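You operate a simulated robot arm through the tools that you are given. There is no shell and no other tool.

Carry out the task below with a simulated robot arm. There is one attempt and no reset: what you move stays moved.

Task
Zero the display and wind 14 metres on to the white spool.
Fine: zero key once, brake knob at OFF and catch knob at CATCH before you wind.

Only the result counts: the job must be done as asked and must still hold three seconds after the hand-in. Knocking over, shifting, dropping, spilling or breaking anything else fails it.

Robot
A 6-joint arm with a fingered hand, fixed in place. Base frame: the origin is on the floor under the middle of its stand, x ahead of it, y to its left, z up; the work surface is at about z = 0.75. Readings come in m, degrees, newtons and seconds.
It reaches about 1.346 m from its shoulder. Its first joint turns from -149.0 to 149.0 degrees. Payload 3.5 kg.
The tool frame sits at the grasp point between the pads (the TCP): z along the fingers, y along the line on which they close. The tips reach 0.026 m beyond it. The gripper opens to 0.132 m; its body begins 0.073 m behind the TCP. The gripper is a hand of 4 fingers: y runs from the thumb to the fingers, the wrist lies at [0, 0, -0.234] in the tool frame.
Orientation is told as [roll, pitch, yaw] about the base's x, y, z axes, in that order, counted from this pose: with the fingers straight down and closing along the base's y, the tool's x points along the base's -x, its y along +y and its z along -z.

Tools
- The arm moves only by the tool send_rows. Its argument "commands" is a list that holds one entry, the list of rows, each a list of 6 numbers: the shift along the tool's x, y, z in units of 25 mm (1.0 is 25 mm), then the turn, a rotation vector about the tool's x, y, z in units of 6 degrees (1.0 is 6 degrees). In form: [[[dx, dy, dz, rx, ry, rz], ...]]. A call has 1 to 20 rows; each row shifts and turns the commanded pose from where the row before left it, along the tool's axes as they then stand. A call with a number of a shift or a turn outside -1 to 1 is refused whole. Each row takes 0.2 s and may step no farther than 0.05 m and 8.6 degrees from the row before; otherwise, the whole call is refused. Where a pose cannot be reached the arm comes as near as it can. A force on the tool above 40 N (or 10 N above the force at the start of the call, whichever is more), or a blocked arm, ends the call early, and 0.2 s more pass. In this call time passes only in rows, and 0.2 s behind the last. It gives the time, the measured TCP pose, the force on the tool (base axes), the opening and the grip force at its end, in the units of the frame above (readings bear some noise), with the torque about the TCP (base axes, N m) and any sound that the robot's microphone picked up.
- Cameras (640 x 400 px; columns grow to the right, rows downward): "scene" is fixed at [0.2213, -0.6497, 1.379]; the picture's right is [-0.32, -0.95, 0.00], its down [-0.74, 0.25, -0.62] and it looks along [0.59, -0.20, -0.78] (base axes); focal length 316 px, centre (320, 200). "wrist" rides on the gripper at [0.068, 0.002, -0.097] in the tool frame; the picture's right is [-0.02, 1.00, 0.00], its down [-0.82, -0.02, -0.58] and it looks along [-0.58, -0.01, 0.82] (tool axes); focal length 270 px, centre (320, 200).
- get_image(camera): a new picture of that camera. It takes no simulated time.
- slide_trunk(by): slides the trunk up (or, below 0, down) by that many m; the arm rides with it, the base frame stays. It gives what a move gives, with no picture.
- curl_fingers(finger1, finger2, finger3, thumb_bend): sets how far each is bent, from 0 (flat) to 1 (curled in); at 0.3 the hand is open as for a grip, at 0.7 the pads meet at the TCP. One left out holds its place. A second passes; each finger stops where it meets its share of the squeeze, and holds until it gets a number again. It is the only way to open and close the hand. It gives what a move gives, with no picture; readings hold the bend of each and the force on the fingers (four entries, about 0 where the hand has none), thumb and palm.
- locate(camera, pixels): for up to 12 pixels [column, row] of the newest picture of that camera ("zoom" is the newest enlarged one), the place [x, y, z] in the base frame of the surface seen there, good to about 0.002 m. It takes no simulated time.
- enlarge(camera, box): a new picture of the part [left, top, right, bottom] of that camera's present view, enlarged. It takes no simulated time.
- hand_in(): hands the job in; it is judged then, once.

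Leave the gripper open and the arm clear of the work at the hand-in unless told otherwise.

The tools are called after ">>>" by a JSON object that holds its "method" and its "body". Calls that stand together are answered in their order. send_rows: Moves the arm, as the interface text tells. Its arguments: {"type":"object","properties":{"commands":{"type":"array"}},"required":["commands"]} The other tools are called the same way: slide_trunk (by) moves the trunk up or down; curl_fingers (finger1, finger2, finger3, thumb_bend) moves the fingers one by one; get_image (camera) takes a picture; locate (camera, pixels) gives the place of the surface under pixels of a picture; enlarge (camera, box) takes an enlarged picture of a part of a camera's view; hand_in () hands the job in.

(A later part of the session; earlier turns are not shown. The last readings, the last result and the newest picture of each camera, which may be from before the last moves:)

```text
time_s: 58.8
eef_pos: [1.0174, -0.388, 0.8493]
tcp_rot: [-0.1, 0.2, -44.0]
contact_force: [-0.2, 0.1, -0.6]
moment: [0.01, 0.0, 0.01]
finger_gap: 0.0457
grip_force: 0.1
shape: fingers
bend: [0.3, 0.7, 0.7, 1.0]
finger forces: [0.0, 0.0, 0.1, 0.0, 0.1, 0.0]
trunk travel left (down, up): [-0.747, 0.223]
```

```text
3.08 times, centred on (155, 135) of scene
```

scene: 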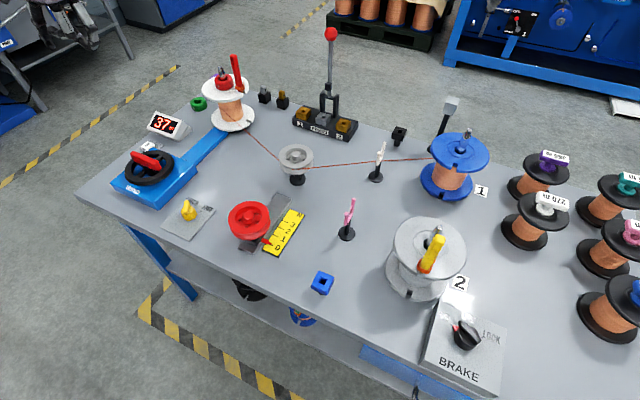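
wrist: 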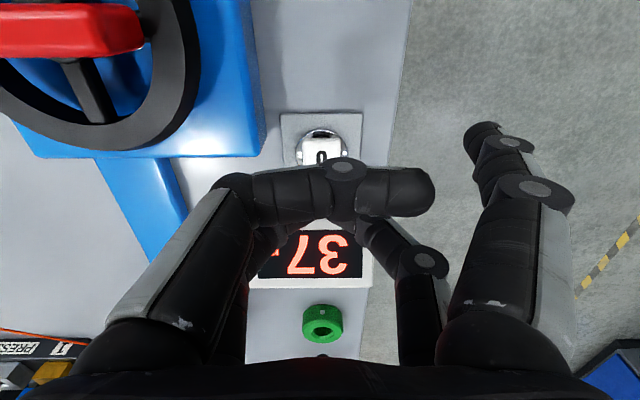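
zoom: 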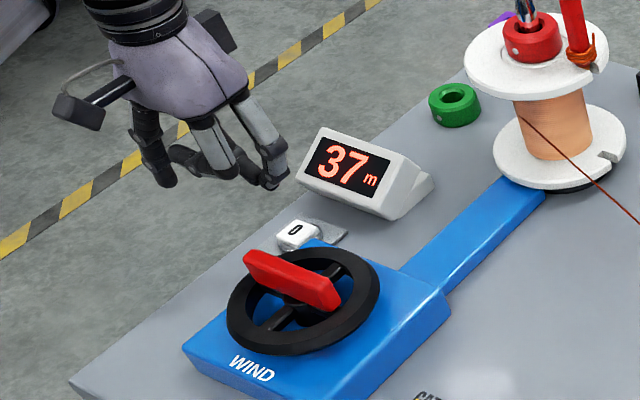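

The bunched tips are at (272,183) in the zoom, key at (297,232). I check the tips' location.

>>> {"method": "locate", "body": {"camera": "zoom", "pixels": [[272, 184], [265, 178], [280, 180], [285, 170], [250, 180], [165, 180]]}}

```text
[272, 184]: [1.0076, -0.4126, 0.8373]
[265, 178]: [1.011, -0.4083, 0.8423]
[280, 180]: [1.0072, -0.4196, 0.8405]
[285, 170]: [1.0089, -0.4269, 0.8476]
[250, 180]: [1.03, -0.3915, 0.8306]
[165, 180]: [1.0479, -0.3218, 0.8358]
```

Tips converge where expected, over the key. I lower 0.05 m more (tips ≈ 7 mm above the key).

>>> {"method": "slide_trunk", "body": {"by": -0.05}}

>>> {"method": "get_image", "body": {"camera": "wrist"}}

>>> {"method": "enlarge", "body": {"camera": "scene", "box": [100, 90, 200, 180]}}

```text
time_s: 59.7
eef_pos: [1.0166, -0.3884, 0.7992]
tcp_rot: [-0.1, 0.0, -44.1]
contact_force: [0.0, -0.4, 0.2]
moment: [-0.01, 0.01, 0.01]
finger_gap: 0.0455
grip_force: 0.0
shape: fingers
bend: [0.3, 0.7, 0.7, 1.0]
finger forces: [0.1, 0.0, 0.0, 0.0, 0.0, 0.0]
trunk travel left (down, up): [-0.697, 0.273]
```

```text
taken
```

wrist: 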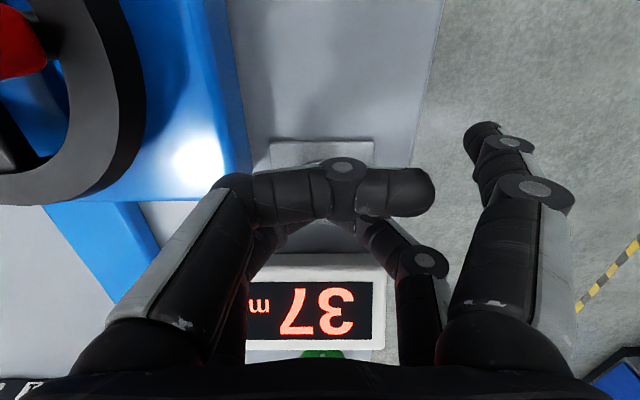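

```text
4.44 times, centred on (150, 135) of scene
```

zoom: 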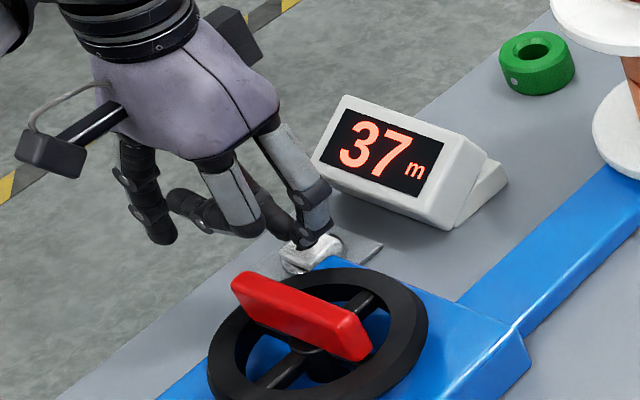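

The tip is right over the key. I go down 5 mm and read the force.

>>> {"method": "slide_trunk", "body": {"by": -0.005}}

>>> {"method": "enlarge", "body": {"camera": "scene", "box": [120, 100, 190, 165]}}

```text
time_s: 60.2
eef_pos: [1.0162, -0.3876, 0.7932]
tcp_rot: [-0.1, 0.1, -44.0]
contact_force: [0.2, -0.6, 0.8]
moment: [0.0, -0.04, 0.0]
finger_gap: 0.0456
grip_force: 0.0
shape: fingers
bend: [0.3, 0.7, 0.7, 1.0]
finger forces: [0.0, 0.1, 0.1, 0.0, 0.0, 0.0]
trunk travel left (down, up): [-0.692, 0.278]
```

```text
6.15 times, centred on (155, 132) of scene
```

zoom: 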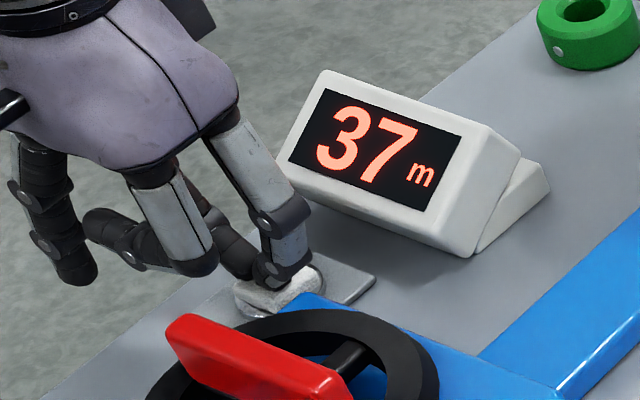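

No contact yet, display still 37. Down 3 mm more.

>>> {"method": "slide_trunk", "body": {"by": -0.003}}

>>> {"method": "enlarge", "body": {"camera": "scene", "box": [120, 100, 190, 165]}}

```text
time_s: 60.8
eef_pos: [1.0156, -0.3875, 0.7908]
tcp_rot: [-0.1, -0.1, -44.0]
contact_force: [-0.8, -0.3, 1.5]
moment: [-0.03, -0.05, -0.01]
finger_gap: 0.0458
grip_force: 0.7
shape: fingers
bend: [0.3, 0.7, 0.7, 1.0]
finger forces: [0.0, 0.9, 0.8, 0.0, 0.0, 0.0]
trunk travel left (down, up): [-0.689, 0.281]
heard: click
```

```text
6.15 times, centred on (155, 132) of scene
```

zoom: 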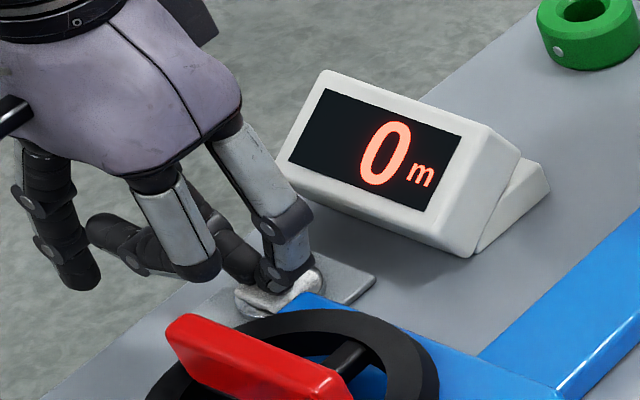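

A click was heard and the display shows 0. I lift straight up by 0.15 m.

>>> {"method": "slide_trunk", "body": {"by": 0.15}}

>>> {"method": "enlarge", "body": {"camera": "scene", "box": [90, 90, 220, 210]}}

```text
time_s: 62.5
eef_pos: [1.0152, -0.3863, 0.9409]
tcp_rot: [-0.1, 0.2, -44.1]
contact_force: [-1.0, -0.4, -0.4]
moment: [-0.03, 0.0, 0.0]
finger_gap: 0.0457
grip_force: 0.0
shape: fingers
bend: [0.3, 0.7, 0.7, 1.0]
finger forces: [0.1, 0.0, 0.2, 0.1, 0.1, 0.0]
trunk travel left (down, up): [-0.839, 0.131]
```

```text
3.33 times, centred on (155, 150) of scene
```

zoom: 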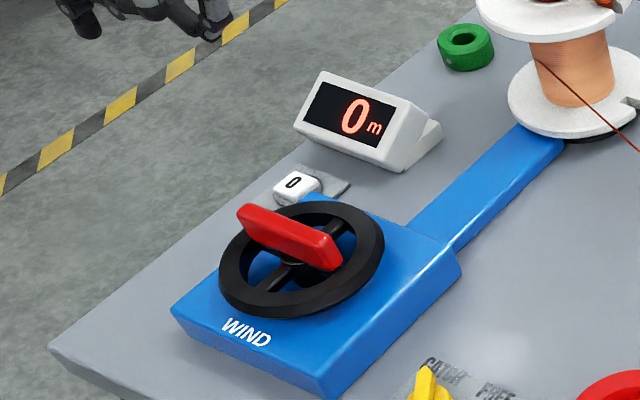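

Display 0, key released. Now the wheel. I open the hand and move above the wheel centre (0.887, −0.425), turning to yaw +45° to grip the red bar.

>>> {"method": "curl_fingers", "body": {"finger1": 0.3, "finger2": 0.3, "finger3": 0.3, "thumb_bend": 0.3}}

>>> {"method": "send_rows", "body": {"commands": [[[0.52, -0.932, 0, 0, 0, 0], [0.52, -0.932, 0, 0, 0, 0], [0.52, -0.932, 0, 0, 0, 0], [0.52, -0.932, 0, 0, 0, 0], [0.52, -0.932, 0, 0, 0, 0], [0, 0, 0, 0, 0, -1], [0, 0, 0, 0, 0, -1], [0, 0, 0, 0, 0, -1], [0, 0, 0, 0, 0, -1], [0, 0, 0, 0, 0, -1], [0, 0, 0, 0, 0, -1], [0, 0, 0, 0, 0, -1], [0, 0, 0, 0, 0, -1], [0, 0, 0, 0, 0, -1], [0, 0, 0, 0, 0, -1], [0, 0, 0, 0, 0, -1], [0, 0, 0, 0, 0, -1], [0, 0, 0, 0, 0, -1], [0, 0, 0, 0, 0, -1], [0, 0, 0, 0, 0, -0.93]]]}}

>>> {"method": "get_image", "body": {"camera": "wrist"}}

```text
time_s: 63.5
eef_pos: [1.0173, -0.387, 0.9406]
tcp_rot: [0.0, 0.1, -44.0]
contact_force: [-0.2, 0.8, 0.1]
moment: [-0.02, -0.02, 0.02]
finger_gap: 0.1326
grip_force: 0.0
shape: fingers
bend: [0.3, 0.3, 0.3, 0.3]
finger forces: [0.1, 0.0, 0.0, 0.1, 0.0, 0.1]
trunk travel left (down, up): [-0.839, 0.131]
```

```text
time_s: 67.7
eef_pos: [0.8881, -0.4264, 0.9405]
tcp_rot: [0.1, 0.1, 45.8]
contact_force: [-0.4, 0.3, -0.7]
moment: [-0.01, 0.0, 0.04]
finger_gap: 0.1324
grip_force: 0.0
shape: fingers
bend: [0.3, 0.3, 0.3, 0.3]
finger forces: [0.0, 0.1, 0.1, 0.0, 0.1, 0.0]
trunk travel left (down, up): [-0.839, 0.131]
```

```text
taken
```

wrist: 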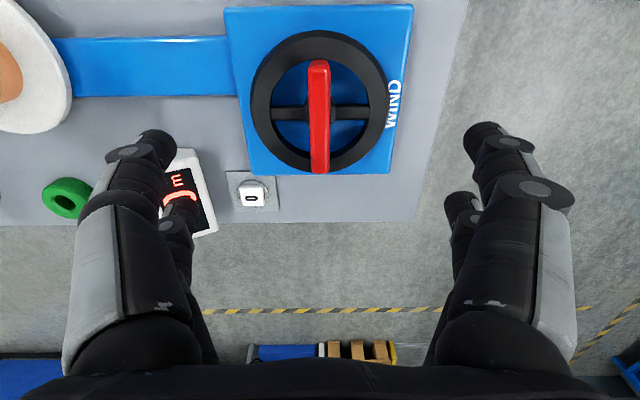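

Bar is aligned (column 319). Before gripping, I test in the air how far the wrist can turn clockwise from here.

>>> {"method": "send_rows", "body": {"commands": [[[0, 0, 0, 0, 0, 1], [0, 0, 0, 0, 0, 1], [0, 0, 0, 0, 0, 1], [0, 0, 0, 0, 0, 1], [0, 0, 0, 0, 0, 1], [0, 0, 0, 0, 0, 1], [0, 0, 0, 0, 0, 1], [0, 0, 0, 0, 0, 1], [0, 0, 0, 0, 0, 1], [0, 0, 0, 0, 0, 1], [0, 0, 0, 0, 0, 1], [0, 0, 0, 0, 0, 1], [0, 0, 0, 0, 0, 1], [0, 0, 0, 0, 0, 1], [0, 0, 0, 0, 0, 1], [0, 0, 0, 0, 0, 1], [0, 0, 0, 0, 0, 1], [0, 0, 0, 0, 0, 1], [0, 0, 0, 0, 0, 1], [0, 0, 0, 0, 0, 1]]]}}

>>> {"method": "send_rows", "body": {"commands": [[[0, 0, 0, 0, 0, 1], [0, 0, 0, 0, 0, 1], [0, 0, 0, 0, 0, 1], [0, 0, 0, 0, 0, 1], [0, 0, 0, 0, 0, 1], [0, 0, 0, 0, 0, 1], [0, 0, 0, 0, 0, 1], [0, 0, 0, 0, 0, 1], [0, 0, 0, 0, 0, 1], [0, 0, 0, 0, 0, 1], [0, 0, 0, 0, 0, 1], [0, 0, 0, 0, 0, 1], [0, 0, 0, 0, 0, 1], [0, 0, 0, 0, 0, 1], [0, 0, 0, 0, 0, 1], [0, 0, 0, 0, 0, 1], [0, 0, 0, 0, 0, 1], [0, 0, 0, 0, 0, 1], [0, 0, 0, 0, 0, 1], [0, 0, 0, 0, 0, 1]]]}}

```text
time_s: 71.9
eef_pos: [0.8888, -0.4279, 0.9398]
tcp_rot: [-0.1, 0.0, -74.7]
contact_force: [0.3, 0.0, 0.4]
moment: [0.0, 0.02, 0.01]
finger_gap: 0.1323
grip_force: 0.0
shape: fingers
bend: [0.3, 0.3, 0.3, 0.3]
finger forces: [0.1, 0.0, 0.1, 0.0, 0.0, 0.0]
trunk travel left (down, up): [-0.839, 0.131]
```

```text
time_s: 76.1
eef_pos: [0.8886, -0.4265, 0.94]
tcp_rot: [0.1, -0.1, 165.4]
contact_force: [-0.1, 0.4, -0.3]
moment: [0.02, -0.01, 0.03]
finger_gap: 0.1325
grip_force: 0.1
shape: fingers
bend: [0.3, 0.3, 0.3, 0.3]
finger forces: [0.1, 0.0, 0.0, 0.0, 0.0, 0.0]
trunk travel left (down, up): [-0.839, 0.131]
```

Already 240° of travel with no limit. I probe further clockwise.

>>> {"method": "send_rows", "body": {"commands": [[[0, 0, 0, 0, 0, 1], [0, 0, 0, 0, 0, 1], [0, 0, 0, 0, 0, 1], [0, 0, 0, 0, 0, 1], [0, 0, 0, 0, 0, 1], [0, 0, 0, 0, 0, 1], [0, 0, 0, 0, 0, 1], [0, 0, 0, 0, 0, 1], [0, 0, 0, 0, 0, 1], [0, 0, 0, 0, 0, 1], [0, 0, 0, 0, 0, 1], [0, 0, 0, 0, 0, 1], [0, 0, 0, 0, 0, 1], [0, 0, 0, 0, 0, 1], [0, 0, 0, 0, 0, 1], [0, 0, 0, 0, 0, 1], [0, 0, 0, 0, 0, 1], [0, 0, 0, 0, 0, 1], [0, 0, 0, 0, 0, 1], [0, 0, 0, 0, 0, 1]]]}}

>>> {"method": "get_image", "body": {"camera": "wrist"}}

```text
time_s: 80.3
eef_pos: [0.885, -0.4322, 0.9407]
tcp_rot: [0.1, -0.2, 70.2]
contact_force: [-0.1, -0.2, 0.7]
moment: [0.01, 0.03, 0.02]
finger_gap: 0.1324
grip_force: 0.1
shape: fingers
bend: [0.3, 0.3, 0.3, 0.3]
finger forces: [0.0, 0.0, 0.0, 0.1, 0.0, 0.0]
out of reach, approached as far as the arm can: row 16, 17, 18, 19, 20
trunk travel left (down, up): [-0.839, 0.131]
```

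```text
taken
```

wrist: 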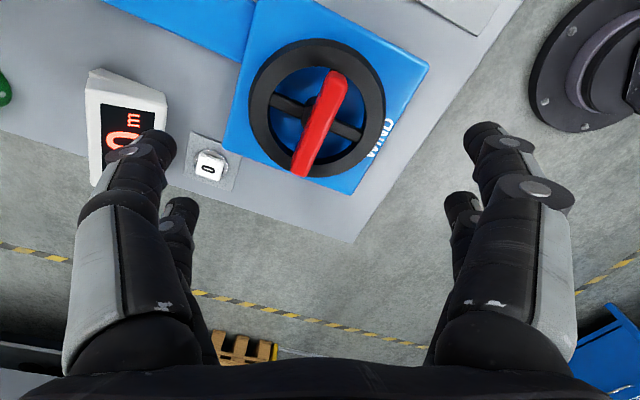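

Lower limit found at yaw ≈ −290° (reads 70°), so about 336° of wrist travel. I'll go back to yaw −134.5°, which also lines up with the bar and leaves ~150° of clockwise stroke.

>>> {"method": "send_rows", "body": {"commands": [[[0, 0, 0, 0, 0, -1], [0, 0, 0, 0, 0, -1], [0, 0, 0, 0, 0, -1], [0, 0, 0, 0, 0, -1], [0, 0, 0, 0, 0, -1], [0, 0, 0, 0, 0, -1], [0, 0, 0, 0, 0, -1], [0, 0, 0, 0, 0, -1], [0, 0, 0, 0, 0, -1], [0, 0, 0, 0, 0, -1], [0, 0, 0, 0, 0, -1], [0, 0, 0, 0, 0, -1], [0, 0, 0, 0, 0, -1], [0, 0, 0, 0, 0, -1], [0, 0, 0, 0, 0, -1], [0, 0, 0, 0, 0, -1], [0, 0, 0, 0, 0, -1], [0, 0, 0, 0, 0, -1], [0, 0, 0, 0, 0, -1], [0, 0, 0, 0, 0, -1]]]}}

>>> {"method": "send_rows", "body": {"commands": [[[0, 0, 0, 0, 0, -1], [0, 0, 0, 0, 0, -1], [0, 0, 0, 0, 0, -1], [0, 0, 0, 0, 0, -1], [0, 0, 0, 0, 0, -1], [0, 0, 0, 0, 0, -0.9]]]}}

>>> {"method": "get_image", "body": {"camera": "wrist"}}

>>> {"method": "enlarge", "body": {"camera": "wrist", "box": [230, 20, 410, 180]}}

```text
time_s: 84.5
eef_pos: [0.887, -0.4314, 0.9404]
tcp_rot: [-0.1, 0.1, -169.8]
contact_force: [0.0, 0.8, 0.7]
moment: [-0.03, 0.0, -0.02]
finger_gap: 0.1323
grip_force: 0.0
shape: fingers
bend: [0.3, 0.3, 0.3, 0.3]
finger forces: [0.0, 0.1, 0.0, 0.1, 0.1, 0.0]
trunk travel left (down, up): [-0.839, 0.131]
```

```text
time_s: 85.9
eef_pos: [0.8868, -0.4311, 0.9409]
tcp_rot: [0.0, 0.1, -134.3]
contact_force: [-0.3, 0.6, 0.8]
moment: [0.0, -0.02, 0.03]
finger_gap: 0.1325
grip_force: 0.1
shape: fingers
bend: [0.3, 0.3, 0.3, 0.3]
finger forces: [0.0, 0.1, 0.0, 0.0, 0.1, 0.0]
trunk travel left (down, up): [-0.839, 0.131]
```

```text
taken
```

wrist: 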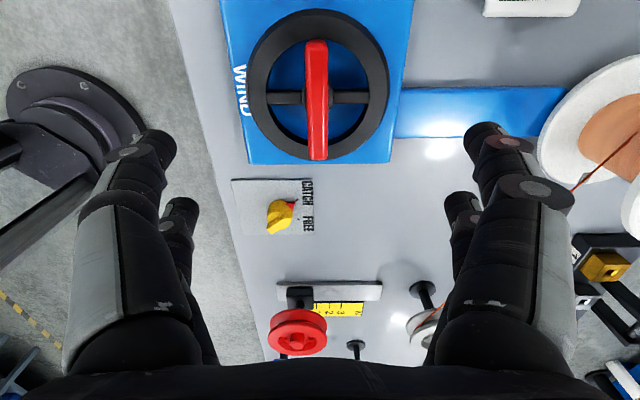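

```text
2.50 times, centred on (320, 100) of wrist
```

zoom: 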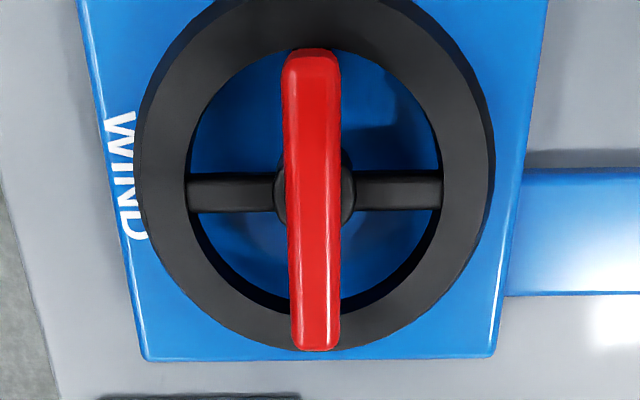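

Through this view I can also see the red pointer of the catch knob at (290,204). Let me zoom on it, and measure the wheel.

>>> {"method": "locate", "body": {"camera": "zoom", "pixels": [[311, 60], [313, 130], [314, 200], [316, 270], [317, 340], [286, 200], [341, 200], [140, 180], [492, 180], [315, 375], [190, 195], [440, 195]]}}

>>> {"method": "enlarge", "body": {"camera": "wrist", "box": [220, 165, 330, 245]}}

```text
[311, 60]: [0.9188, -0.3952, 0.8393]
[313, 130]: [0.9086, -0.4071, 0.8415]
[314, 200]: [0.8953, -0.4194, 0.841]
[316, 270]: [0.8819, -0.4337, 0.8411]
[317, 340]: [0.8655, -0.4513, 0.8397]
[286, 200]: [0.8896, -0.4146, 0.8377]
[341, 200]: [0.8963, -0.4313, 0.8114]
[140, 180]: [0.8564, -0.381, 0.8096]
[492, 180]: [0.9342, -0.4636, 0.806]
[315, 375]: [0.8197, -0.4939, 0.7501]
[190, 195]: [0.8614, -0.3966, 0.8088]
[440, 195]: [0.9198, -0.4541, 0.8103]
```

```text
5.00 times, centred on (275, 205) of wrist
```

zoom: 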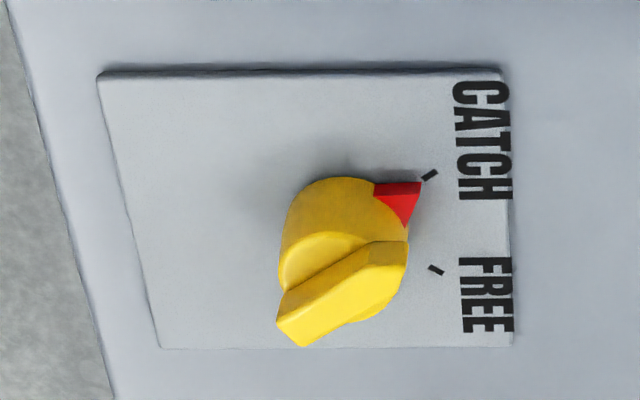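

The catch's red pointer is at the CATCH tick. The wheel centre is ≈(0.890, −0.4245), the bar at 46.5°. I centre the TCP, half close the hand, and lower.

>>> {"method": "curl_fingers", "body": {"finger1": 0.5, "finger2": 0.5, "finger3": 0.5, "thumb_bend": 0.5}}

>>> {"method": "send_rows", "body": {"commands": [[[0.28, -0.092, 0, 0, 0, 0], [0, 0, 0, 0, 0, -0.1]]]}}

>>> {"method": "slide_trunk", "body": {"by": -0.065}}

>>> {"method": "get_image", "body": {"camera": "wrist"}}

>>> {"method": "enlarge", "body": {"camera": "scene", "box": [90, 90, 220, 210]}}

```text
time_s: 86.9
eef_pos: [0.8867, -0.4314, 0.9406]
tcp_rot: [-0.1, 0.1, -134.4]
contact_force: [-0.3, 0.1, 0.6]
moment: [-0.01, 0.01, -0.01]
finger_gap: 0.0668
grip_force: 0.0
shape: fingers
bend: [0.5, 0.5, 0.5, 0.5]
finger forces: [0.0, 0.0, 0.0, 0.1, 0.0, 0.1]
trunk travel left (down, up): [-0.839, 0.131]
```

```text
time_s: 87.5
eef_pos: [0.8882, -0.4251, 0.9395]
tcp_rot: [-0.1, 0.0, -133.9]
contact_force: [0.1, -0.2, 0.5]
moment: [0.02, -0.03, -0.02]
finger_gap: 0.0666
grip_force: 0.0
shape: fingers
bend: [0.5, 0.5, 0.5, 0.5]
finger forces: [0.0, 0.0, 0.1, 0.0, 0.1, 0.1]
trunk travel left (down, up): [-0.839, 0.131]
```

```text
time_s: 88.6
eef_pos: [0.889, -0.4244, 0.8755]
tcp_rot: [-0.2, 0.1, -133.7]
contact_force: [-0.3, -0.3, -0.3]
moment: [0.01, 0.02, 0.01]
finger_gap: 0.0665
grip_force: 0.0
shape: fingers
bend: [0.5, 0.5, 0.5, 0.5]
finger forces: [0.0, 0.0, 0.0, 0.1, 0.1, 0.0]
trunk travel left (down, up): [-0.774, 0.196]
```

```text
taken
```

wrist: 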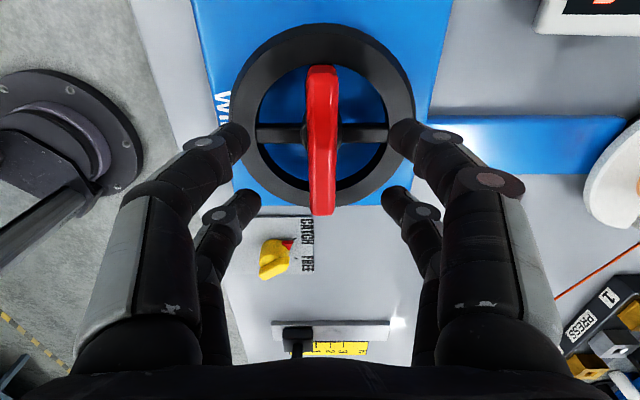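

```text
3.33 times, centred on (155, 150) of scene
```

zoom: 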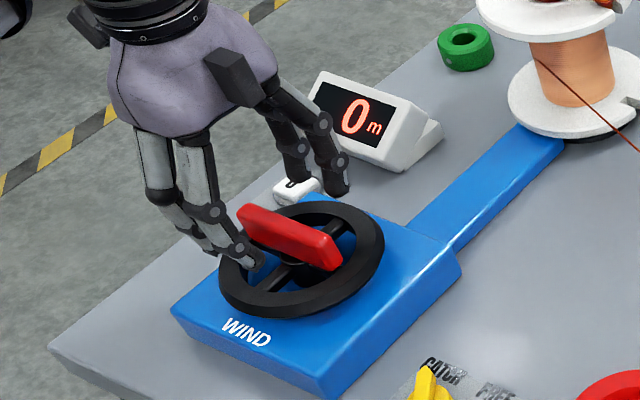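

Fingers straddle the bar with good alignment. Lower 31 mm and close.

>>> {"method": "slide_trunk", "body": {"by": -0.031}}

>>> {"method": "curl_fingers", "body": {"finger1": 0.72, "finger2": 0.72, "finger3": 0.72, "thumb_bend": 0.72}}

>>> {"method": "get_image", "body": {"camera": "wrist"}}

>>> {"method": "enlarge", "body": {"camera": "scene", "box": [90, 90, 220, 210]}}

```text
time_s: 89.3
eef_pos: [0.8885, -0.4256, 0.8445]
tcp_rot: [0.0, 0.1, -133.8]
contact_force: [-0.4, 1.2, -0.5]
moment: [0.0, -0.02, 0.0]
finger_gap: 0.0662
grip_force: 0.1
shape: fingers
bend: [0.5, 0.5, 0.5, 0.5]
finger forces: [0.0, 0.0, 0.0, 0.0, 0.0, 0.1]
trunk travel left (down, up): [-0.743, 0.227]
```

```text
time_s: 90.3
eef_pos: [0.889, -0.4249, 0.8435]
tcp_rot: [-0.1, 0.1, -133.8]
contact_force: [-1.0, -0.5, -4.8]
moment: [0.04, 0.0, 0.04]
finger_gap: 0.0123
grip_force: 10.9
shape: fingers
bend: [0.68, 0.68, 0.69, 0.69]
finger forces: [5.3, 4.9, 4.7, 0.0, 6.2, 0.0]
trunk travel left (down, up): [-0.743, 0.227]
```

```text
taken
```

wrist: 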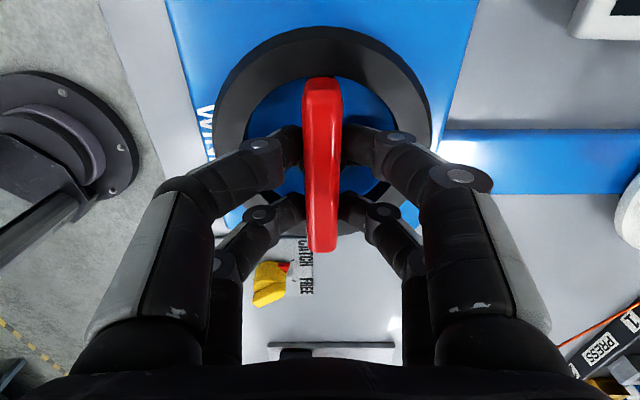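

```text
3.33 times, centred on (155, 150) of scene
```

zoom: 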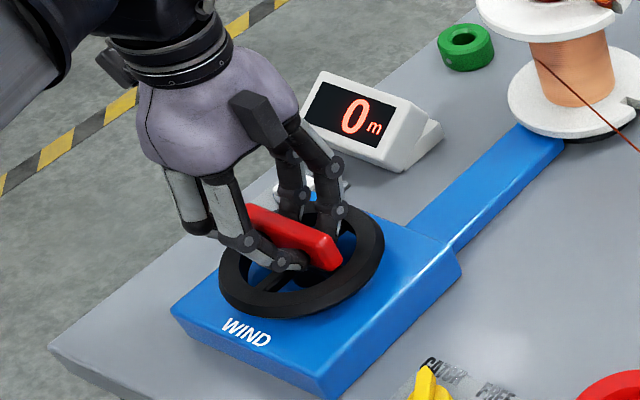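

Firm grip. I turn clockwise 30° and read force, sound and display.

>>> {"method": "send_rows", "body": {"commands": [[[0, 0, 0, 0, 0, 1], [0, 0, 0, 0, 0, 1], [0, 0, 0, 0, 0, 1], [0, 0, 0, 0, 0, 1], [0, 0, 0, 0, 0, 1]]]}}

>>> {"method": "enlarge", "body": {"camera": "scene", "box": [90, 90, 220, 210]}}

```text
time_s: 91.5
eef_pos: [0.8894, -0.4251, 0.8449]
tcp_rot: [-0.1, 0.0, -164.0]
contact_force: [-1.9, 5.4, -4.8]
moment: [0.17, 0.01, 0.09]
finger_gap: 0.0125
grip_force: 10.9
shape: fingers
bend: [0.69, 0.69, 0.69, 0.68]
finger forces: [3.8, 3.8, 5.3, 0.1, 8.3, 0.0]
trunk travel left (down, up): [-0.743, 0.227]
```

```text
3.33 times, centred on (155, 150) of scene
```

zoom: 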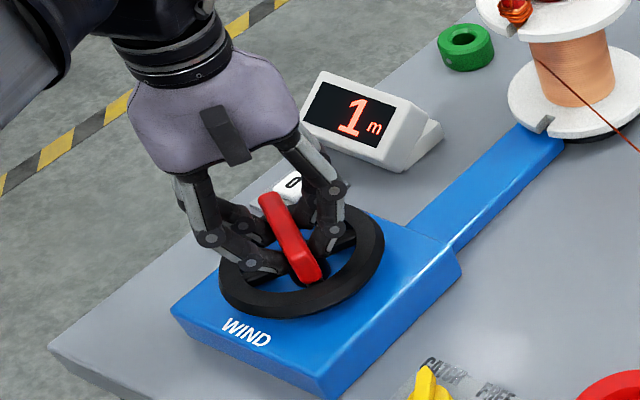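

Display reads 1 m after 30° clockwise: right direction. I go another 30°.

>>> {"method": "send_rows", "body": {"commands": [[[0, 0, 0, 0, 0, 1], [0, 0, 0, 0, 0, 1], [0, 0, 0, 0, 0, 1], [0, 0, 0, 0, 0, 1], [0, 0, 0, 0, 0, 1]]]}}

>>> {"method": "enlarge", "body": {"camera": "scene", "box": [90, 90, 220, 210]}}

```text
time_s: 92.7
eef_pos: [0.8889, -0.4241, 0.8459]
tcp_rot: [-0.1, -0.2, 166.1]
contact_force: [-3.1, 9.0, -3.7]
moment: [0.2, 0.03, 0.08]
finger_gap: 0.0127
grip_force: 11.2
shape: fingers
bend: [0.69, 0.69, 0.69, 0.68]
finger forces: [3.3, 3.2, 5.8, 0.0, 9.3, 0.0]
trunk travel left (down, up): [-0.743, 0.227]
```

```text
3.33 times, centred on (155, 150) of scene
```

zoom: 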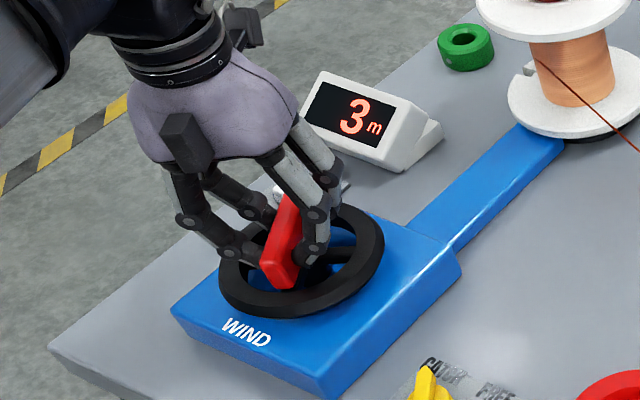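

3 m at 60°. I proceed in smaller steps to learn the exact rate: 12°.

>>> {"method": "send_rows", "body": {"commands": [[[0, 0, 0, 0, 0, 1], [0, 0, 0, 0, 0, 1]]]}}

>>> {"method": "enlarge", "body": {"camera": "scene", "box": [130, 95, 200, 150]}}

```text
time_s: 93.3
eef_pos: [0.8882, -0.4252, 0.8451]
tcp_rot: [0.1, 0.0, 154.1]
contact_force: [-4.4, 8.9, -4.9]
moment: [0.19, 0.05, 0.08]
finger_gap: 0.0123
grip_force: 9.9
shape: fingers
bend: [0.7, 0.69, 0.69, 0.68]
finger forces: [4.0, 3.7, 5.5, 0.0, 8.1, 0.0]
trunk travel left (down, up): [-0.743, 0.227]
```

```text
7.27 times, centred on (165, 122) of scene
```

zoom: 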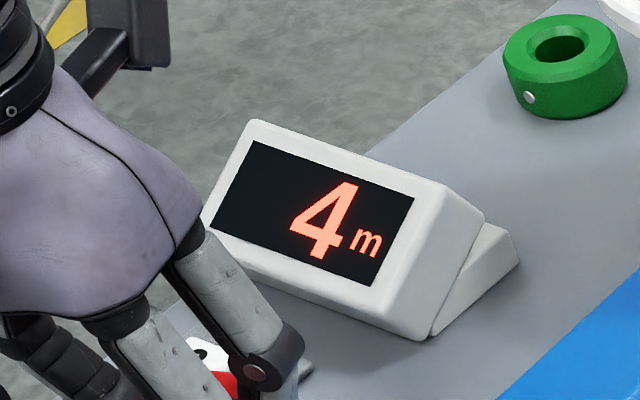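

4 m at 72°. Another 6°.

>>> {"method": "send_rows", "body": {"commands": [[[0, 0, 0, 0, 0, 1]]]}}

>>> {"method": "enlarge", "body": {"camera": "scene", "box": [130, 95, 200, 150]}}

```text
time_s: 93.7
eef_pos: [0.8883, -0.4235, 0.8455]
tcp_rot: [-0.1, -0.2, 148.1]
contact_force: [-4.9, 11.2, -3.7]
moment: [0.17, 0.05, 0.1]
finger_gap: 0.0124
grip_force: 11.2
shape: fingers
bend: [0.7, 0.69, 0.69, 0.68]
finger forces: [3.7, 3.6, 5.7, 0.0, 8.7, 0.1]
trunk travel left (down, up): [-0.743, 0.227]
```

```text
7.27 times, centred on (165, 122) of scene
```

zoom: 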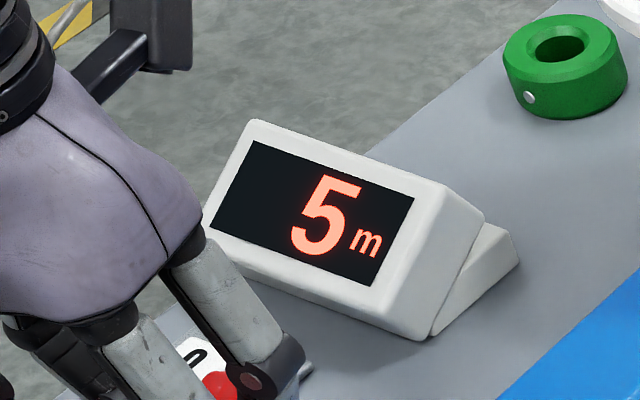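

5 m at 78°. I check in the wrist view how well the bar angle follows the hand (lag).

>>> {"method": "enlarge", "body": {"camera": "wrist", "box": [230, 60, 410, 260]}}

>>> {"method": "locate", "body": {"camera": "zoom", "pixels": [[320, 70], [320, 120], [322, 170], [322, 230], [322, 280], [300, 150], [340, 150], [300, 250], [345, 250]]}}

```text
2.00 times, centred on (320, 160) of wrist
```

zoom: 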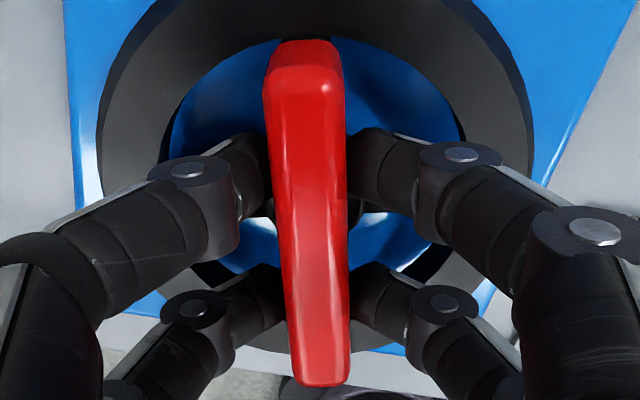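

```text
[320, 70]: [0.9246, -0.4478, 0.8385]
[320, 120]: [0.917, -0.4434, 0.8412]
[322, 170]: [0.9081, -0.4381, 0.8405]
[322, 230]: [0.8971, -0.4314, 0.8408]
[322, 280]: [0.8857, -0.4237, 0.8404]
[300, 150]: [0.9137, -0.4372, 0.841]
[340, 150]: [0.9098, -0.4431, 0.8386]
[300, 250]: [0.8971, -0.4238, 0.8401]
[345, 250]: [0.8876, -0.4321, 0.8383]
```

>>> {"method": "locate", "body": {"camera": "zoom", "pixels": [[303, 50], [305, 75], [310, 150], [314, 230], [318, 310], [321, 375], [322, 385]]}}

```text
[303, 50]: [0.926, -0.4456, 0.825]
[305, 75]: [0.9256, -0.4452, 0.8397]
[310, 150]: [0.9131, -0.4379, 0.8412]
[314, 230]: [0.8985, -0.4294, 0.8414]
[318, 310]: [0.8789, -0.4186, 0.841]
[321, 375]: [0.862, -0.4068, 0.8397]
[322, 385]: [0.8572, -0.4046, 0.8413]
```

The bar lags the hand only ~1°, so 5 m came at about 77° of bar turn: roughly 15° per metre. I continue 6° at a time and read the display.

>>> {"method": "send_rows", "body": {"commands": [[[0, 0, 0, 0, 0, 1]]]}}

>>> {"method": "enlarge", "body": {"camera": "scene", "box": [130, 95, 200, 150]}}

```text
time_s: 94.1
eef_pos: [0.8895, -0.4249, 0.8438]
tcp_rot: [-0.1, -0.1, 142.1]
contact_force: [-3.9, 13.8, -2.8]
moment: [0.26, 0.07, 0.12]
finger_gap: 0.0128
grip_force: 11.3
shape: fingers
bend: [0.7, 0.69, 0.69, 0.68]
finger forces: [3.6, 3.5, 6.1, 0.0, 9.0, 0.0]
trunk travel left (down, up): [-0.743, 0.227]
```

```text
7.27 times, centred on (165, 122) of scene
```

zoom: 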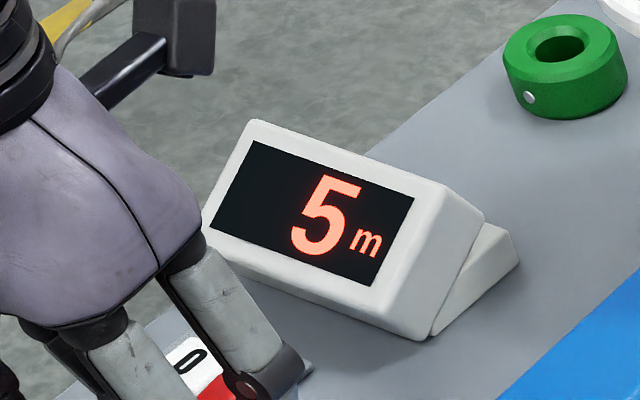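

Still 5 m at 84°. Side force is growing a bit (the true centre is slightly toward +y), so I add a 1 mm correction and go on 6°.

>>> {"method": "send_rows", "body": {"commands": [[[-0.025, -0.032, 0, 0, 0, 1]]]}}

>>> {"method": "enlarge", "body": {"camera": "scene", "box": [130, 95, 200, 150]}}

```text
time_s: 94.5
eef_pos: [0.8894, -0.425, 0.846]
tcp_rot: [0.1, 0.1, 136.1]
contact_force: [-2.6, 10.6, -2.4]
moment: [0.21, 0.05, 0.08]
finger_gap: 0.0124
grip_force: 11.0
shape: fingers
bend: [0.7, 0.69, 0.69, 0.68]
finger forces: [4.1, 4.0, 5.5, 0.0, 8.3, 0.1]
trunk travel left (down, up): [-0.743, 0.227]
```

```text
7.27 times, centred on (165, 122) of scene
```

zoom: 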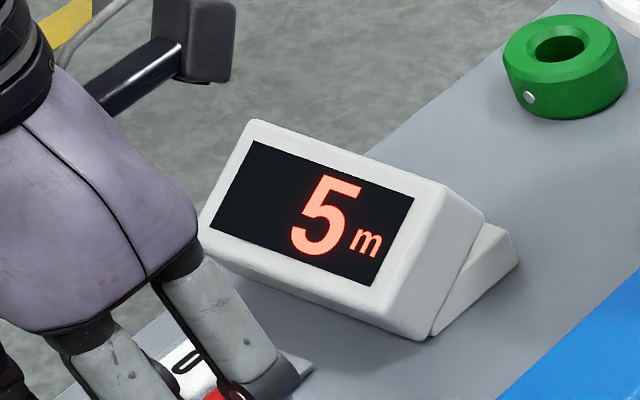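

5 m at 90°. Another 6°.

>>> {"method": "send_rows", "body": {"commands": [[[0, 0, 0, 0, 0, 1]]]}}

>>> {"method": "enlarge", "body": {"camera": "scene", "box": [130, 95, 200, 150]}}

```text
time_s: 94.9
eef_pos: [0.8893, -0.4237, 0.8455]
tcp_rot: [0.0, 0.0, 130.1]
contact_force: [-2.1, 11.3, -1.2]
moment: [0.19, 0.05, 0.1]
finger_gap: 0.0123
grip_force: 10.9
shape: fingers
bend: [0.7, 0.7, 0.69, 0.68]
finger forces: [4.2, 4.1, 5.6, 0.1, 8.0, 0.0]
trunk travel left (down, up): [-0.743, 0.227]
```

```text
7.27 times, centred on (165, 122) of scene
```

zoom: 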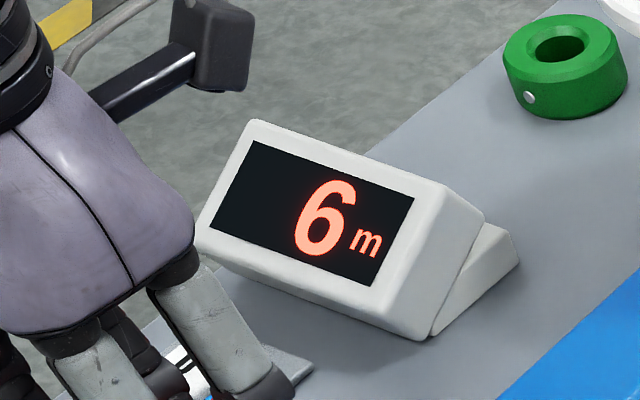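

6 m at 96°, consistent with 15°/m counted downward (floor). Now 24° more (to 120°).

>>> {"method": "send_rows", "body": {"commands": [[[0, 0, 0, 0, 0, 1], [0, 0, 0, 0, 0, 1], [0, 0, 0, 0, 0, 1], [0, 0, 0, 0, 0, 1]]]}}

>>> {"method": "enlarge", "body": {"camera": "scene", "box": [130, 95, 200, 150]}}

```text
time_s: 95.9
eef_pos: [0.8904, -0.424, 0.8429]
tcp_rot: [0.0, -0.1, 106.0]
contact_force: [1.6, 9.7, 0.2]
moment: [0.18, -0.06, 0.07]
finger_gap: 0.0124
grip_force: 11.1
shape: fingers
bend: [0.7, 0.7, 0.69, 0.68]
finger forces: [4.5, 4.2, 5.5, 0.0, 8.0, 0.0]
trunk travel left (down, up): [-0.743, 0.227]
```

```text
7.27 times, centred on (165, 122) of scene
```

zoom: 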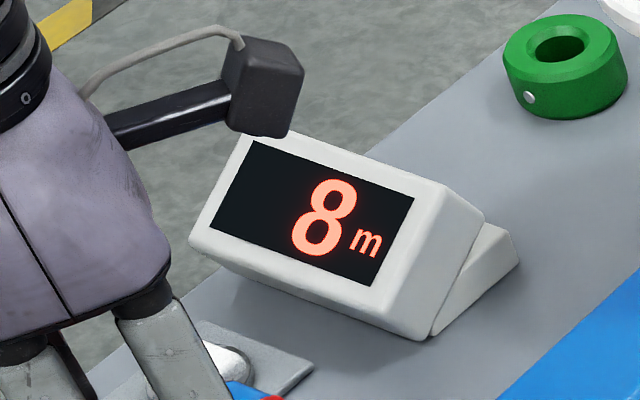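

8 m at 120°. I do 24° more, then I must re-grip because of the wrist limit.

>>> {"method": "send_rows", "body": {"commands": [[[0, 0, 0, 0, 0, 1], [0, 0, 0, 0, 0, 1], [0, 0, 0, 0, 0, 1], [0, 0, 0, 0, 0, 1]]]}}

>>> {"method": "enlarge", "body": {"camera": "scene", "box": [130, 95, 200, 150]}}

>>> {"method": "enlarge", "body": {"camera": "wrist", "box": [230, 60, 410, 260]}}

```text
time_s: 96.9
eef_pos: [0.8888, -0.4239, 0.8431]
tcp_rot: [0.1, -0.2, 82.2]
contact_force: [11.6, 10.5, 2.6]
moment: [0.16, -0.25, 0.09]
finger_gap: 0.0124
grip_force: 12.1
shape: fingers
bend: [0.7, 0.7, 0.69, 0.68]
finger forces: [3.6, 3.5, 6.9, 0.0, 10.2, 0.0]
trunk travel left (down, up): [-0.743, 0.227]
```

```text
7.27 times, centred on (165, 122) of scene
```

zoom: 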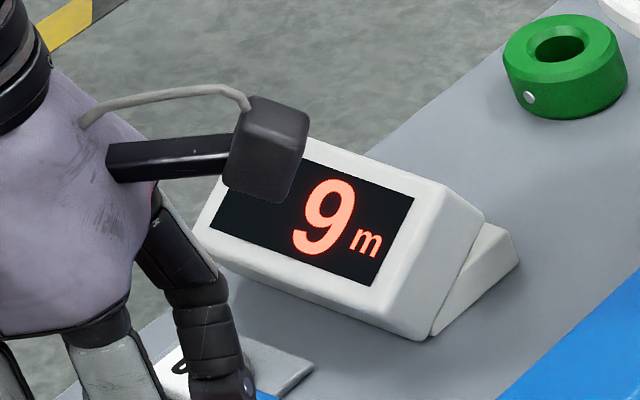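

```text
2.00 times, centred on (320, 160) of wrist
```

zoom: 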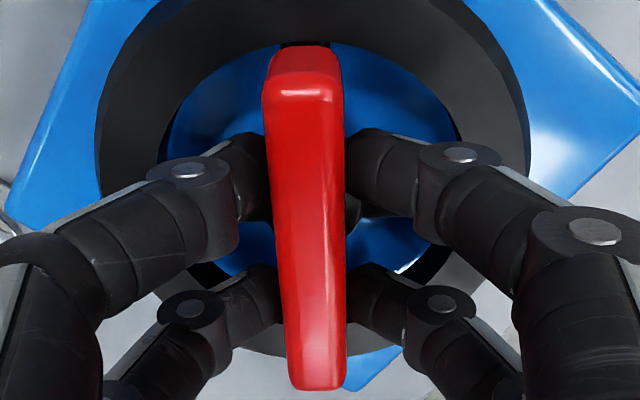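

9 m at 144°. I open the hand to 0.5, lift 5 cm clear of the bar, and check that the display holds.

>>> {"method": "locate", "body": {"camera": "zoom", "pixels": [[302, 80], [308, 160], [312, 240], [315, 320], [317, 380]]}}

>>> {"method": "curl_fingers", "body": {"finger1": 0.5, "finger2": 0.5, "finger3": 0.5, "thumb_bend": 0.5}}

>>> {"method": "slide_trunk", "body": {"by": 0.05}}

>>> {"method": "get_image", "body": {"camera": "wrist"}}

>>> {"method": "enlarge", "body": {"camera": "scene", "box": [90, 90, 220, 210]}}

```text
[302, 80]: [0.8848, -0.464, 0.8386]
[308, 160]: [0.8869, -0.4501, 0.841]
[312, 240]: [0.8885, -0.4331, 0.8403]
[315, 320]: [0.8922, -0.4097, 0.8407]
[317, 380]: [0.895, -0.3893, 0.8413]
```

```text
time_s: 97.9
eef_pos: [0.8882, -0.4239, 0.8437]
tcp_rot: [0.1, -0.1, 82.1]
contact_force: [0.4, 0.0, 0.7]
moment: [0.02, 0.01, 0.03]
finger_gap: 0.0656
grip_force: 0.0
shape: fingers
bend: [0.5, 0.5, 0.5, 0.5]
finger forces: [0.1, 0.0, 0.1, 0.1, 0.0, 0.0]
trunk travel left (down, up): [-0.743, 0.227]
```

```text
time_s: 98.8
eef_pos: [0.8879, -0.4253, 0.8928]
tcp_rot: [0.1, -0.1, 82.3]
contact_force: [-0.3, 0.1, 0.7]
moment: [0.01, 0.03, 0.0]
finger_gap: 0.0654
grip_force: 0.1
shape: fingers
bend: [0.5, 0.5, 0.5, 0.5]
finger forces: [0.0, 0.0, 0.0, 0.1, 0.0, 0.1]
trunk travel left (down, up): [-0.793, 0.177]
```

```text
taken
```

wrist: 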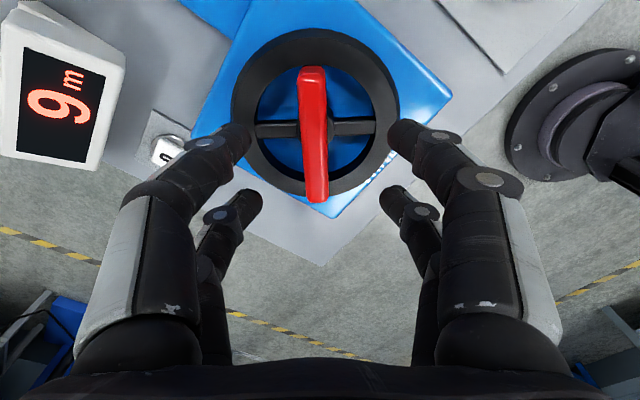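

```text
3.33 times, centred on (155, 150) of scene
```

zoom: 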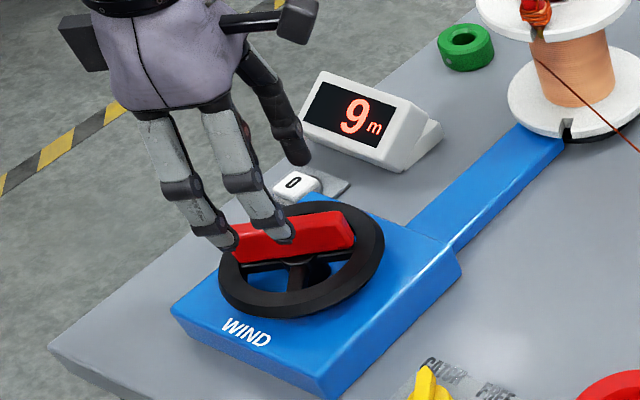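

Display holds 9 m. I measure the bar's angle now.

>>> {"method": "enlarge", "body": {"camera": "wrist", "box": [230, 30, 400, 210]}}

>>> {"method": "locate", "body": {"camera": "zoom", "pixels": [[312, 120], [314, 180], [317, 240], [320, 300], [323, 350], [180, 220], [425, 220], [288, 240], [345, 240]]}}

```text
2.22 times, centred on (315, 120) of wrist
```

zoom: 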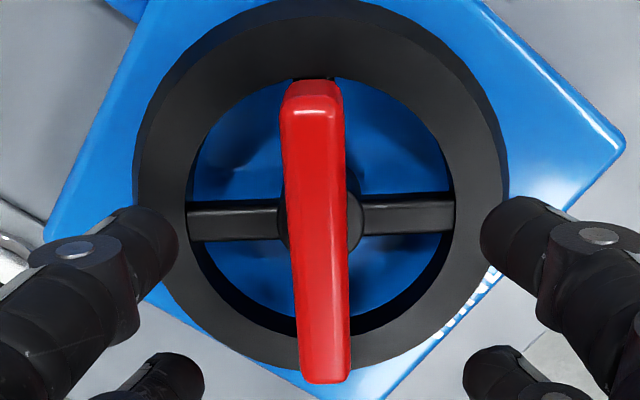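

```text
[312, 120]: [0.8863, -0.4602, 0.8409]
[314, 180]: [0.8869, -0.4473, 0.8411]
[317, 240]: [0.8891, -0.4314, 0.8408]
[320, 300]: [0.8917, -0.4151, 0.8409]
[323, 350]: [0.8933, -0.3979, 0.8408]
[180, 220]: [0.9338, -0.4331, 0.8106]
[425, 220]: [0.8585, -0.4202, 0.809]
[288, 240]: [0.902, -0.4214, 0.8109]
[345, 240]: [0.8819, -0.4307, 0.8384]
```

Bar is at 83.6° (turned ≈143° for 9-point-something metres). I rotate the open hand back 181° above the bar to re-grip.

>>> {"method": "send_rows", "body": {"commands": [[[0, 0, 0, 0, 0, -1], [0, 0, 0, 0, 0, -1], [0, 0, 0, 0, 0, -1], [0, 0, 0, 0, 0, -1], [0, 0, 0, 0, 0, -1], [0, 0, 0, 0, 0, -1], [0, 0, 0, 0, 0, -1], [0, 0, 0, 0, 0, -1], [0, 0, 0, 0, 0, -1], [0, 0, 0, 0, 0, -1], [0, 0, 0, 0, 0, -1], [0, 0, 0, 0, 0, -1], [0, 0, 0, 0, 0, -1], [0, 0, 0, 0, 0, -1], [0, 0, 0, 0, 0, -1], [0, 0, 0, 0, 0, -1], [0, 0, 0, 0, 0, -1], [0, 0, 0, 0, 0, -1], [0, 0, 0, 0, 0, -1], [0, 0, 0, 0, 0, -1]]]}}

>>> {"method": "send_rows", "body": {"commands": [[[0, 0, 0, 0, 0, -1], [0, 0, 0, 0, 0, -1], [0, 0, 0, 0, 0, -1], [0, 0, 0, 0, 0, -1], [0, 0, 0, 0, 0, -1], [0, 0, 0, 0, 0, -1], [0, 0, 0, 0, 0, -1], [0, 0, 0, 0, 0, -1], [0, 0, 0, 0, 0, -1], [0, 0, 0, 0, 0, -1], [0, 0, 0, 0, 0, -0.23]]]}}

>>> {"method": "enlarge", "body": {"camera": "wrist", "box": [230, 30, 410, 210]}}

>>> {"method": "enlarge", "body": {"camera": "scene", "box": [90, 90, 220, 210]}}

```text
time_s: 103.0
eef_pos: [0.8875, -0.425, 0.8937]
tcp_rot: [-0.1, 0.1, -157.7]
contact_force: [-0.9, -0.4, 0.7]
moment: [0.0, 0.01, 0.04]
finger_gap: 0.0655
grip_force: 0.1
shape: fingers
bend: [0.5, 0.5, 0.5, 0.5]
finger forces: [0.0, 0.0, 0.0, 0.0, 0.1, 0.0]
trunk travel left (down, up): [-0.793, 0.177]
```

```text
time_s: 105.4
eef_pos: [0.8878, -0.424, 0.8942]
tcp_rot: [0.0, 0.1, -96.4]
contact_force: [0.0, -0.5, -0.4]
moment: [0.04, -0.02, 0.0]
finger_gap: 0.0652
grip_force: 0.0
shape: fingers
bend: [0.5, 0.5, 0.5, 0.5]
finger forces: [0.0, 0.0, 0.0, 0.1, 0.0, 0.0]
trunk travel left (down, up): [-0.793, 0.177]
```

```text
2.22 times, centred on (320, 120) of wrist
```

zoom: 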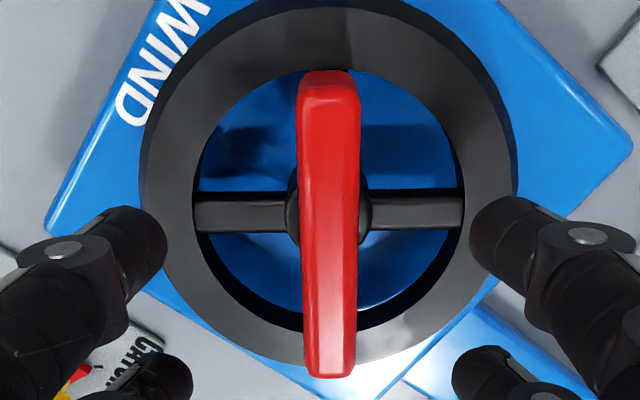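

```text
3.33 times, centred on (155, 150) of scene
```

zoom: 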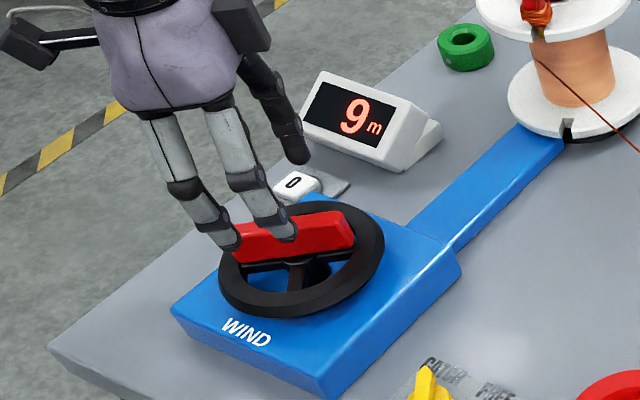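

Aligned over the bar again. I measure the bar's ends and the spokes to centre the grip better.

>>> {"method": "locate", "body": {"camera": "zoom", "pixels": [[328, 100], [329, 150], [329, 210], [329, 270], [329, 330], [330, 370], [200, 212], [462, 210], [192, 210], [467, 210], [145, 195], [514, 195]]}}

```text
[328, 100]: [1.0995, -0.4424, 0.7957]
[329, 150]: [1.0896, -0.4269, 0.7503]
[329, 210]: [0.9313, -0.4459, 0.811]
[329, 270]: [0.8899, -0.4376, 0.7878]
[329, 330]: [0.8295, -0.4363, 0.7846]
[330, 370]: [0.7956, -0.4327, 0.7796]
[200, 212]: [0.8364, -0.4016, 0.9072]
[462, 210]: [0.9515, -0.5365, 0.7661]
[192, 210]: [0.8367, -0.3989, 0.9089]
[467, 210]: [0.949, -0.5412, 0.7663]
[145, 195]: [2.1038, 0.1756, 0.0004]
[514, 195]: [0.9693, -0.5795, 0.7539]
```

That used the scene zoom; I redo it on the wrist zoom.

>>> {"method": "enlarge", "body": {"camera": "wrist", "box": [230, 30, 410, 210]}}

>>> {"method": "locate", "body": {"camera": "zoom", "pixels": [[328, 100], [329, 150], [329, 210], [329, 270], [329, 330], [330, 370], [200, 212], [462, 210], [329, 90], [329, 376], [145, 195], [514, 195]]}}

```text
2.22 times, centred on (320, 120) of wrist
```

zoom: 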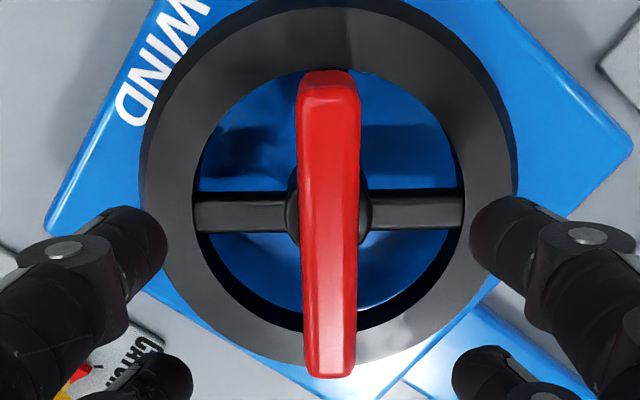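

```text
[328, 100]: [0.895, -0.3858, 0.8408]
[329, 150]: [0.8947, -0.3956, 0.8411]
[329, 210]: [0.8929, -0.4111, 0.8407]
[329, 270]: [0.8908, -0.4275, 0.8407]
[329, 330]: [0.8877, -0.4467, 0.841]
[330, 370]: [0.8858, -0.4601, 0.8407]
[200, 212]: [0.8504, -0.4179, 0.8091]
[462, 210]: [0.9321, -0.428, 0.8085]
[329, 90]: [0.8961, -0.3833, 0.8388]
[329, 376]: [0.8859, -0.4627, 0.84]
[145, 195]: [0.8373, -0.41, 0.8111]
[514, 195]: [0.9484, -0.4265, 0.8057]
```

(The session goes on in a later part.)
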